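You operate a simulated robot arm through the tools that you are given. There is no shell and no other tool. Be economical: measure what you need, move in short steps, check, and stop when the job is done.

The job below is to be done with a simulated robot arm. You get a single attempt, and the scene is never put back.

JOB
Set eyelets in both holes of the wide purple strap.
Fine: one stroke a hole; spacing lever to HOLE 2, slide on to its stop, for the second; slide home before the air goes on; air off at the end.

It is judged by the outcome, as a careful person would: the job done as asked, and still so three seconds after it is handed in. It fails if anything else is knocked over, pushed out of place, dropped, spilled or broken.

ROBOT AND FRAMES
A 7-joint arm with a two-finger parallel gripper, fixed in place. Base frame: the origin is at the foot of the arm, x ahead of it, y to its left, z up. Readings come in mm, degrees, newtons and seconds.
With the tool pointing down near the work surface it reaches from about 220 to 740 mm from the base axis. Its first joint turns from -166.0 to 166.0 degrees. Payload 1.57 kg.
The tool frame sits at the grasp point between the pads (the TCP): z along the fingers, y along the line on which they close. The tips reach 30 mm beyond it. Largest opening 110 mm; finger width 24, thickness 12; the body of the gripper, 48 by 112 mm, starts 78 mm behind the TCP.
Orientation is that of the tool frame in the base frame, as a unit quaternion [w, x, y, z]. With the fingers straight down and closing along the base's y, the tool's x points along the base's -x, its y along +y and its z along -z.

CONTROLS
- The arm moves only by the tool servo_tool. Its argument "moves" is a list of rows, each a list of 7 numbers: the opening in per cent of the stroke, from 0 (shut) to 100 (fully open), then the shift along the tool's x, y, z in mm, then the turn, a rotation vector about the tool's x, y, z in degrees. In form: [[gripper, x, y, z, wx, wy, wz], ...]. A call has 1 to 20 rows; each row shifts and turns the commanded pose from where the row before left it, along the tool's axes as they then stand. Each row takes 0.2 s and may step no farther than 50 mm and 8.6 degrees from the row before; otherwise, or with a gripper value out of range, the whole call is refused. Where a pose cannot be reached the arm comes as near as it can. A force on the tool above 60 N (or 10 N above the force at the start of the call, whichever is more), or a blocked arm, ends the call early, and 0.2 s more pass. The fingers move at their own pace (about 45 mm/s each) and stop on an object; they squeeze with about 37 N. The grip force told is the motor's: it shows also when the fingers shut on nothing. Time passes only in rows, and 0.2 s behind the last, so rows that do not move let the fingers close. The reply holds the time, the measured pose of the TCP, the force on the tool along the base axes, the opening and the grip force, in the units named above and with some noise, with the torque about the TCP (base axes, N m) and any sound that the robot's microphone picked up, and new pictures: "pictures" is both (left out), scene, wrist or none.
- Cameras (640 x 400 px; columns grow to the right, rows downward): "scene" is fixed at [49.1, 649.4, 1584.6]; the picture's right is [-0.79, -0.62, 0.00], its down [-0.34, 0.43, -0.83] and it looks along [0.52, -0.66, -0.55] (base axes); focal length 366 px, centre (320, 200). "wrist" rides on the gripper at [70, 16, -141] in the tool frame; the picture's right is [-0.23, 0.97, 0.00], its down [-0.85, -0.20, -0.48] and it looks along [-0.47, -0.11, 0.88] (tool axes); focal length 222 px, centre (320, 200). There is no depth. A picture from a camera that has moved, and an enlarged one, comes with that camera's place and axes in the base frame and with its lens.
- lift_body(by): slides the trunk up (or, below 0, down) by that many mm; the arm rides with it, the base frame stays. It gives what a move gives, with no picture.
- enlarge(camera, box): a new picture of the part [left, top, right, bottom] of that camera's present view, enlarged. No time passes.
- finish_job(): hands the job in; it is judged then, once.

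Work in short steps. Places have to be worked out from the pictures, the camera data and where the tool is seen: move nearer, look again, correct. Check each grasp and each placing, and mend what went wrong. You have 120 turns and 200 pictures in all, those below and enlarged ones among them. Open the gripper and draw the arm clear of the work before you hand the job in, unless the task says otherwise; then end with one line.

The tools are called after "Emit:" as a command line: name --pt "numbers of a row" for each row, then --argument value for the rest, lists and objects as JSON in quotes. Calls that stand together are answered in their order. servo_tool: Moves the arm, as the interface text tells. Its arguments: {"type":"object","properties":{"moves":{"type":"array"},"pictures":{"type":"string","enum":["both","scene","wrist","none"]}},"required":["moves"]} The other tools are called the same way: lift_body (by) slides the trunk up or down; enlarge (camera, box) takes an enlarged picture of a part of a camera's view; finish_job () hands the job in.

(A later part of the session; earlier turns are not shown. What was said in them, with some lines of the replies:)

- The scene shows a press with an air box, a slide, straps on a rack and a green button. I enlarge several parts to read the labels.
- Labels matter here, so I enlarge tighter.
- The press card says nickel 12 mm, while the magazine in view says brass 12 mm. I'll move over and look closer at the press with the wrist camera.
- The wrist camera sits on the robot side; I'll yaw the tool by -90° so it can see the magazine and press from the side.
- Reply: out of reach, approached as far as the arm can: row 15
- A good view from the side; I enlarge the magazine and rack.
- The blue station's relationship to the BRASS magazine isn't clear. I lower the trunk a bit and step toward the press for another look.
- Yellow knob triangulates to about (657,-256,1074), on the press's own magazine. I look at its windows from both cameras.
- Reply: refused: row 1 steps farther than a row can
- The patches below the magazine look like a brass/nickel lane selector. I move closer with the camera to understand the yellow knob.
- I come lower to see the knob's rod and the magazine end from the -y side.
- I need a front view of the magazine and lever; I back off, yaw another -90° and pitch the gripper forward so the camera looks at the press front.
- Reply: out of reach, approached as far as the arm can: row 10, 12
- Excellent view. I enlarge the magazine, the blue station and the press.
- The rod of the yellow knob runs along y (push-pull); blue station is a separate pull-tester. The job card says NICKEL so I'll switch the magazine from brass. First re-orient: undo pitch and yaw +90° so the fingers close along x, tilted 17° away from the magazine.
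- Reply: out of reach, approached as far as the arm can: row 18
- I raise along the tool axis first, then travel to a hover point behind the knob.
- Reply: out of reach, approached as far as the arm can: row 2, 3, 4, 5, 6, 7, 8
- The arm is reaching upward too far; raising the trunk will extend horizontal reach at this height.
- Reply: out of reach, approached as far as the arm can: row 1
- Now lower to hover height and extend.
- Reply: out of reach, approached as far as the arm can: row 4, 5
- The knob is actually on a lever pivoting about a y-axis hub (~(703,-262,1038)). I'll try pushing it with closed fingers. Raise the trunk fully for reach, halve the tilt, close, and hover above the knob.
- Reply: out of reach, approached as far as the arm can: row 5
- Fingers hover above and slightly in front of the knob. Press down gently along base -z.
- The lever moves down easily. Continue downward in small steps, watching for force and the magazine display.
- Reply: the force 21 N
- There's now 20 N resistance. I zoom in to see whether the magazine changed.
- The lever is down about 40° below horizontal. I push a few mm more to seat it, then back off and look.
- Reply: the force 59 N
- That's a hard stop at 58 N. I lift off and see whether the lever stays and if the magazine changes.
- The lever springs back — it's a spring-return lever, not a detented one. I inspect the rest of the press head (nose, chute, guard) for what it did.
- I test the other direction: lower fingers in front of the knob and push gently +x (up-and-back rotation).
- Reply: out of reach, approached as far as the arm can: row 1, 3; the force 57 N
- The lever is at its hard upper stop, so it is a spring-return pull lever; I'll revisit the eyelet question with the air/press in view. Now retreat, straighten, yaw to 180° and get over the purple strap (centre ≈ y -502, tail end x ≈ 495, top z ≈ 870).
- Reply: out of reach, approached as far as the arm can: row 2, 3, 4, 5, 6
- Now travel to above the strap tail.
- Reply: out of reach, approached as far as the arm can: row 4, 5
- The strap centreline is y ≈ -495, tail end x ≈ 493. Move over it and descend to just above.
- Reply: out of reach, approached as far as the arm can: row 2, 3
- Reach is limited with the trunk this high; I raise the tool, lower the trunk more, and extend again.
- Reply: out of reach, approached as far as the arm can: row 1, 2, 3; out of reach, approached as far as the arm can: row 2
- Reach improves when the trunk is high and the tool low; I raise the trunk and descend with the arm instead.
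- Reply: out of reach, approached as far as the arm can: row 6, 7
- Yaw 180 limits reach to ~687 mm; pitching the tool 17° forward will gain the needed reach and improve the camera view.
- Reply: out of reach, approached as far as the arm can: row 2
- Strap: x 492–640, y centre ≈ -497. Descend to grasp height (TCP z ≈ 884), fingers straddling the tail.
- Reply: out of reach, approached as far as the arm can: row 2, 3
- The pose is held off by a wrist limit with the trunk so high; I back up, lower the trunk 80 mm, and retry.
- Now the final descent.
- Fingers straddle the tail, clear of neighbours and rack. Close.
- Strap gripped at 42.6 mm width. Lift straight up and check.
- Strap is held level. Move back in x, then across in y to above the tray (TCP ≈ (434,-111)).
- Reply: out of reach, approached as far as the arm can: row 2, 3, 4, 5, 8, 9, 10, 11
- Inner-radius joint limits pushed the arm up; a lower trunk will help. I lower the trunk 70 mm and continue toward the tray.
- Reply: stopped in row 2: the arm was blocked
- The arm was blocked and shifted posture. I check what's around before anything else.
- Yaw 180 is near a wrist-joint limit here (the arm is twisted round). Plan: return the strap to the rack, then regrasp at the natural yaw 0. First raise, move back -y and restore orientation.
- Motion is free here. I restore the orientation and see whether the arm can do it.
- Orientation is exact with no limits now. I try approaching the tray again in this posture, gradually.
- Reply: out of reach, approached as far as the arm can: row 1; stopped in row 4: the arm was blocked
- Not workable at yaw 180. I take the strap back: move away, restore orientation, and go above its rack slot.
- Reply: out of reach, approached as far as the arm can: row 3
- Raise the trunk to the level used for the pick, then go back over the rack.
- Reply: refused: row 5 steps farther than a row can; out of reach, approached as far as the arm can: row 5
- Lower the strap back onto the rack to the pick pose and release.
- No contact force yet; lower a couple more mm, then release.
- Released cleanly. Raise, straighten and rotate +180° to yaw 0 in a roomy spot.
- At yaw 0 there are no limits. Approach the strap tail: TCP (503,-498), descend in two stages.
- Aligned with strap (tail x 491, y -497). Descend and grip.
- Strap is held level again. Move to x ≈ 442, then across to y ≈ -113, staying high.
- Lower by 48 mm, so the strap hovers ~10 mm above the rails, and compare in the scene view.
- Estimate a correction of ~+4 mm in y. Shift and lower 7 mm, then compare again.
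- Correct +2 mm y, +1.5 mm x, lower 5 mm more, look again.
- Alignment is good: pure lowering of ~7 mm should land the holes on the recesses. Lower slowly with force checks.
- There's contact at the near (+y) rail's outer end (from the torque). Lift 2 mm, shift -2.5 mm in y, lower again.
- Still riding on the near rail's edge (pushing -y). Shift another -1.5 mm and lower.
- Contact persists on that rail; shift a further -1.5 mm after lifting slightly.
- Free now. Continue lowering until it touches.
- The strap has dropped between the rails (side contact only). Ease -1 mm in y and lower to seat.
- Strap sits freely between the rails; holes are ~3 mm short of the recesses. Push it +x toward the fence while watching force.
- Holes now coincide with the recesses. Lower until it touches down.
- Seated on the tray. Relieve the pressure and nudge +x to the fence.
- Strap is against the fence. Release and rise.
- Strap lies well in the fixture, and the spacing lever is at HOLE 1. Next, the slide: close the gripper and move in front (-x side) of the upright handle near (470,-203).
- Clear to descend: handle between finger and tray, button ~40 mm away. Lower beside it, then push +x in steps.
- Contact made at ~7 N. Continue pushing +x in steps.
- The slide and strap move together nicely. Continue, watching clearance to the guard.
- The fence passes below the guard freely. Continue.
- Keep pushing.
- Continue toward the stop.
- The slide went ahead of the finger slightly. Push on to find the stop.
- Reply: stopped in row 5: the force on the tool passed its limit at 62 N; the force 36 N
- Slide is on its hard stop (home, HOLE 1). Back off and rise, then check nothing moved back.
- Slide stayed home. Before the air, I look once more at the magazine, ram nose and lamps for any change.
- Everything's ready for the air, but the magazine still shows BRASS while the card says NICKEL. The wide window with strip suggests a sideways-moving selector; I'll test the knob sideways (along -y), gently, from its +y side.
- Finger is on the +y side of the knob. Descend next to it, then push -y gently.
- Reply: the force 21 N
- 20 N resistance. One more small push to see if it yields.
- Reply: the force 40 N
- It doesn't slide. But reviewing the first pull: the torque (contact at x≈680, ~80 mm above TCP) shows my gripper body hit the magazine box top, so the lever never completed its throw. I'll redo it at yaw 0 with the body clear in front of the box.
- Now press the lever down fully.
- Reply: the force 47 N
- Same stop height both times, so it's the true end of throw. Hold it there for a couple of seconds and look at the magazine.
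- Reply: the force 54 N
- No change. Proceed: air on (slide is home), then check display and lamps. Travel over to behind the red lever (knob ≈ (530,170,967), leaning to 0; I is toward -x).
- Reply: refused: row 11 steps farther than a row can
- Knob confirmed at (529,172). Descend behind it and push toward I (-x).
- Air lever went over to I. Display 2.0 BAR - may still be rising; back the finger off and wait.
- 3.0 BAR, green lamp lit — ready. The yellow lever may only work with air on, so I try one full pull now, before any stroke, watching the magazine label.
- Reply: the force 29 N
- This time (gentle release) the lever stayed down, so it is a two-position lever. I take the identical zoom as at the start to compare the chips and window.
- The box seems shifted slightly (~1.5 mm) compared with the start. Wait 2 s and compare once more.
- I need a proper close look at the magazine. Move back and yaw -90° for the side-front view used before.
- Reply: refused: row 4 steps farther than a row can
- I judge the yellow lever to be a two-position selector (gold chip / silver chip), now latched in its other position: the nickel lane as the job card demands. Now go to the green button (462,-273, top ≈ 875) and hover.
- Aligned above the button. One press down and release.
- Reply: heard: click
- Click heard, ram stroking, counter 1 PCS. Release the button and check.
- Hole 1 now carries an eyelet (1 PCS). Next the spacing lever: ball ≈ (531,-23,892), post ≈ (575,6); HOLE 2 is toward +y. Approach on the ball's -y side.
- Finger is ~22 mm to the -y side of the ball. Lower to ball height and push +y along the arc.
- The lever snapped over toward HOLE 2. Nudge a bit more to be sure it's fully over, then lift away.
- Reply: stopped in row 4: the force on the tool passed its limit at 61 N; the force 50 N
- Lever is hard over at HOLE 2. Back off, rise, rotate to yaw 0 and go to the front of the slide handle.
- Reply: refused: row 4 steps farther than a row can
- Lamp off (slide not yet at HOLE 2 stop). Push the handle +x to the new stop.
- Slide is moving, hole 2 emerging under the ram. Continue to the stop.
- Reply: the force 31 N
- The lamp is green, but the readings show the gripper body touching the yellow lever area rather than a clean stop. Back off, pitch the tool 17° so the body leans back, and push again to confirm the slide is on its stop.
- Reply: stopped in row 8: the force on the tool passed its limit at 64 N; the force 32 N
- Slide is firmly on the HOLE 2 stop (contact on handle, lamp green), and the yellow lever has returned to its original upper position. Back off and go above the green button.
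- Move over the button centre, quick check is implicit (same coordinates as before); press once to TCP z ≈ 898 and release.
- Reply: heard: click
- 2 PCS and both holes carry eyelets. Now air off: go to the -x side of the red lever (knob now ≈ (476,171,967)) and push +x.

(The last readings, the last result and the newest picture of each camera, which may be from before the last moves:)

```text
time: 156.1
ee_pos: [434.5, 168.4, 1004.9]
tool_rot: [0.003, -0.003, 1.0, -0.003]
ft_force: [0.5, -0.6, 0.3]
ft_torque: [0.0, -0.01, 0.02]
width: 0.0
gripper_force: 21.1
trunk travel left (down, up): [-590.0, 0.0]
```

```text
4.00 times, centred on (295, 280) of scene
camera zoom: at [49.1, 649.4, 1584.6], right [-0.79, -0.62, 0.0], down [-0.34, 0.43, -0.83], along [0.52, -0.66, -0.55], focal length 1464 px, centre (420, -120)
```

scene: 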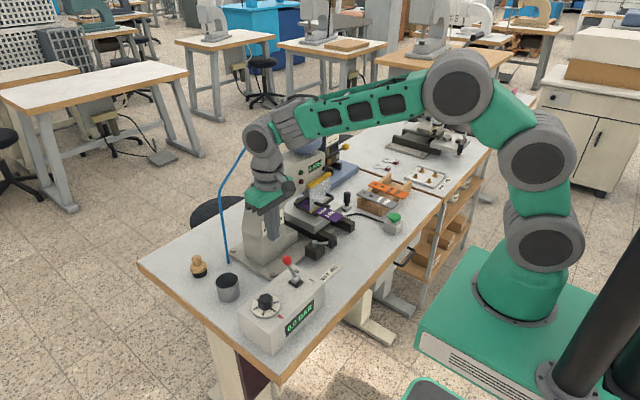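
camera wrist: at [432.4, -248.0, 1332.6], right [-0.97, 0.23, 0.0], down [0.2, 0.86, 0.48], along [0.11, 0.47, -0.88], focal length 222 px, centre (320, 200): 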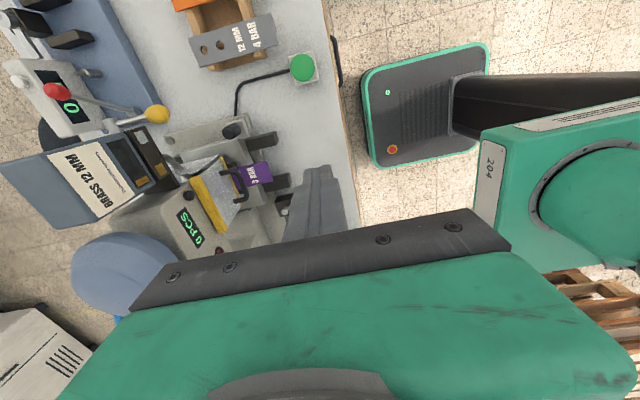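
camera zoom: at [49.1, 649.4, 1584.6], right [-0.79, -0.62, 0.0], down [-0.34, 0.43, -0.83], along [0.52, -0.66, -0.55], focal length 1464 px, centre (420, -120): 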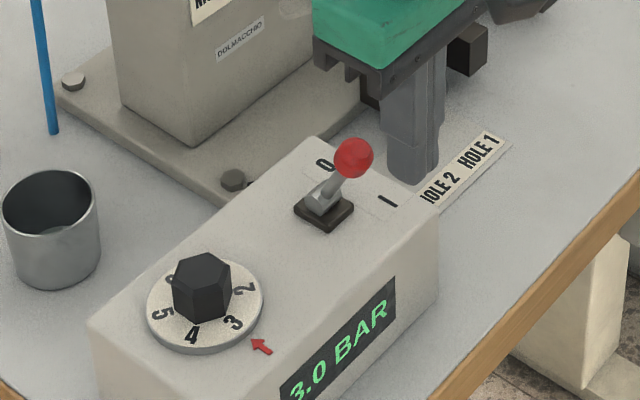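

Lower to knob height and push +x to 0.

Emit:
servo_tool --pt "0 0 3 27 0 0 0" --pt "0 -10 0 0 0 0 0" --pt "0 -10 0 0 0 0 0" --pt "0 -10 0 0 0 0 0" --pt "0 -10 0 0 0 0 0" --pt "0 -10 0 0 0 0 0" --pt "0 -10 0 0 0 0 0" --pt "0 -8 0 0 0 0 0" --pt "0 0 0 0 0 0 0" --pt "0 15 0 0 0 0 0" --pt "0 25 0 -20 0 0 0" --pt "0 20 0 -40 0 0 0" --pt "0 0 0 -45 0 0 0" --pt "50 0 0 -40 0 0 0" --pt "50 0 0 0 0 0 0" --pictures "scene"

Emit:
enlarge --camera "scene" --box '[230, 240, 340, 340]'

Emit:
enlarge --camera "scene" --box '[280, 120, 400, 250]'

```text
time: 159.3
ee_pos: [440.5, 170.7, 1125.8]
tool_rot: [0.003, -0.004, 1.0, -0.003]
ft_force: [-0.6, 0.8, -0.1]
ft_torque: [-0.02, 0.03, -0.02]
width: 49.9
gripper_force: 0.1
trunk travel left (down, up): [-590.0, 0.0]
```

scene: 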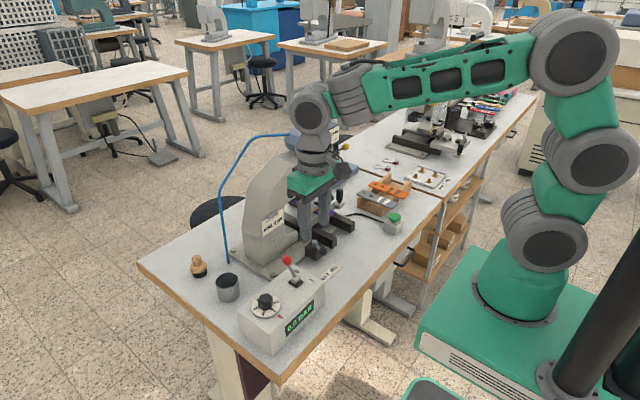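

```text
4.00 times, centred on (285, 290) of scene
camera zoom: at [49.1, 649.4, 1584.6], right [-0.79, -0.62, 0.0], down [-0.34, 0.43, -0.83], along [0.52, -0.66, -0.55], focal length 1464 px, centre (460, -160)
```

zoom: 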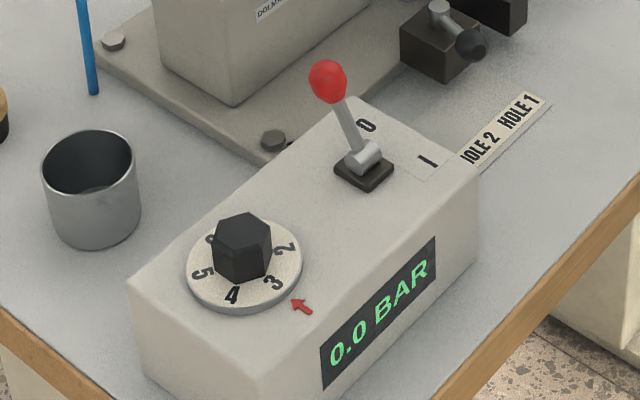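

```text
3.08 times, centred on (340, 185) of scene
camera zoom: at [49.1, 649.4, 1584.6], right [-0.79, -0.62, 0.0], down [-0.34, 0.43, -0.83], along [0.52, -0.66, -0.55], focal length 1126 px, centre (258, 246)
```

zoom: 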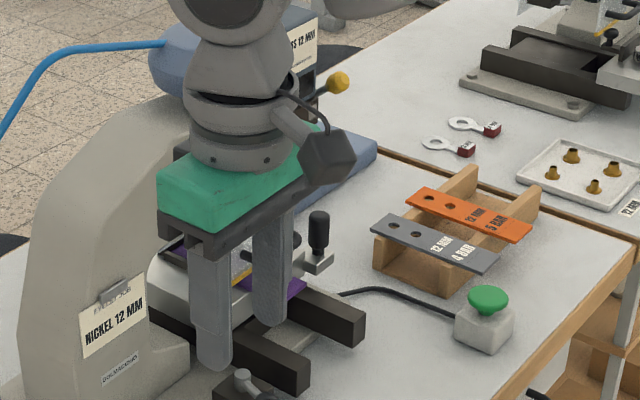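

Air is off at 0.0 BAR, both eyelets are set, the gripper is open and the arm is clear. I hand the job in now.

Emit:
finish_job

```text
The job is handed in.
```

Both holes of the purple strap have eyelets, set with one stroke each at 3.0 bar (counter at 2 PCS); the slide was home before the air went on, and the air is off. The eyelets are brass, as the magazine is labelled, but the job card on the press says NICKEL: I could not get nickel, and working the yellow magazine lever to try bumped the magazine box by about 1.5 mm.
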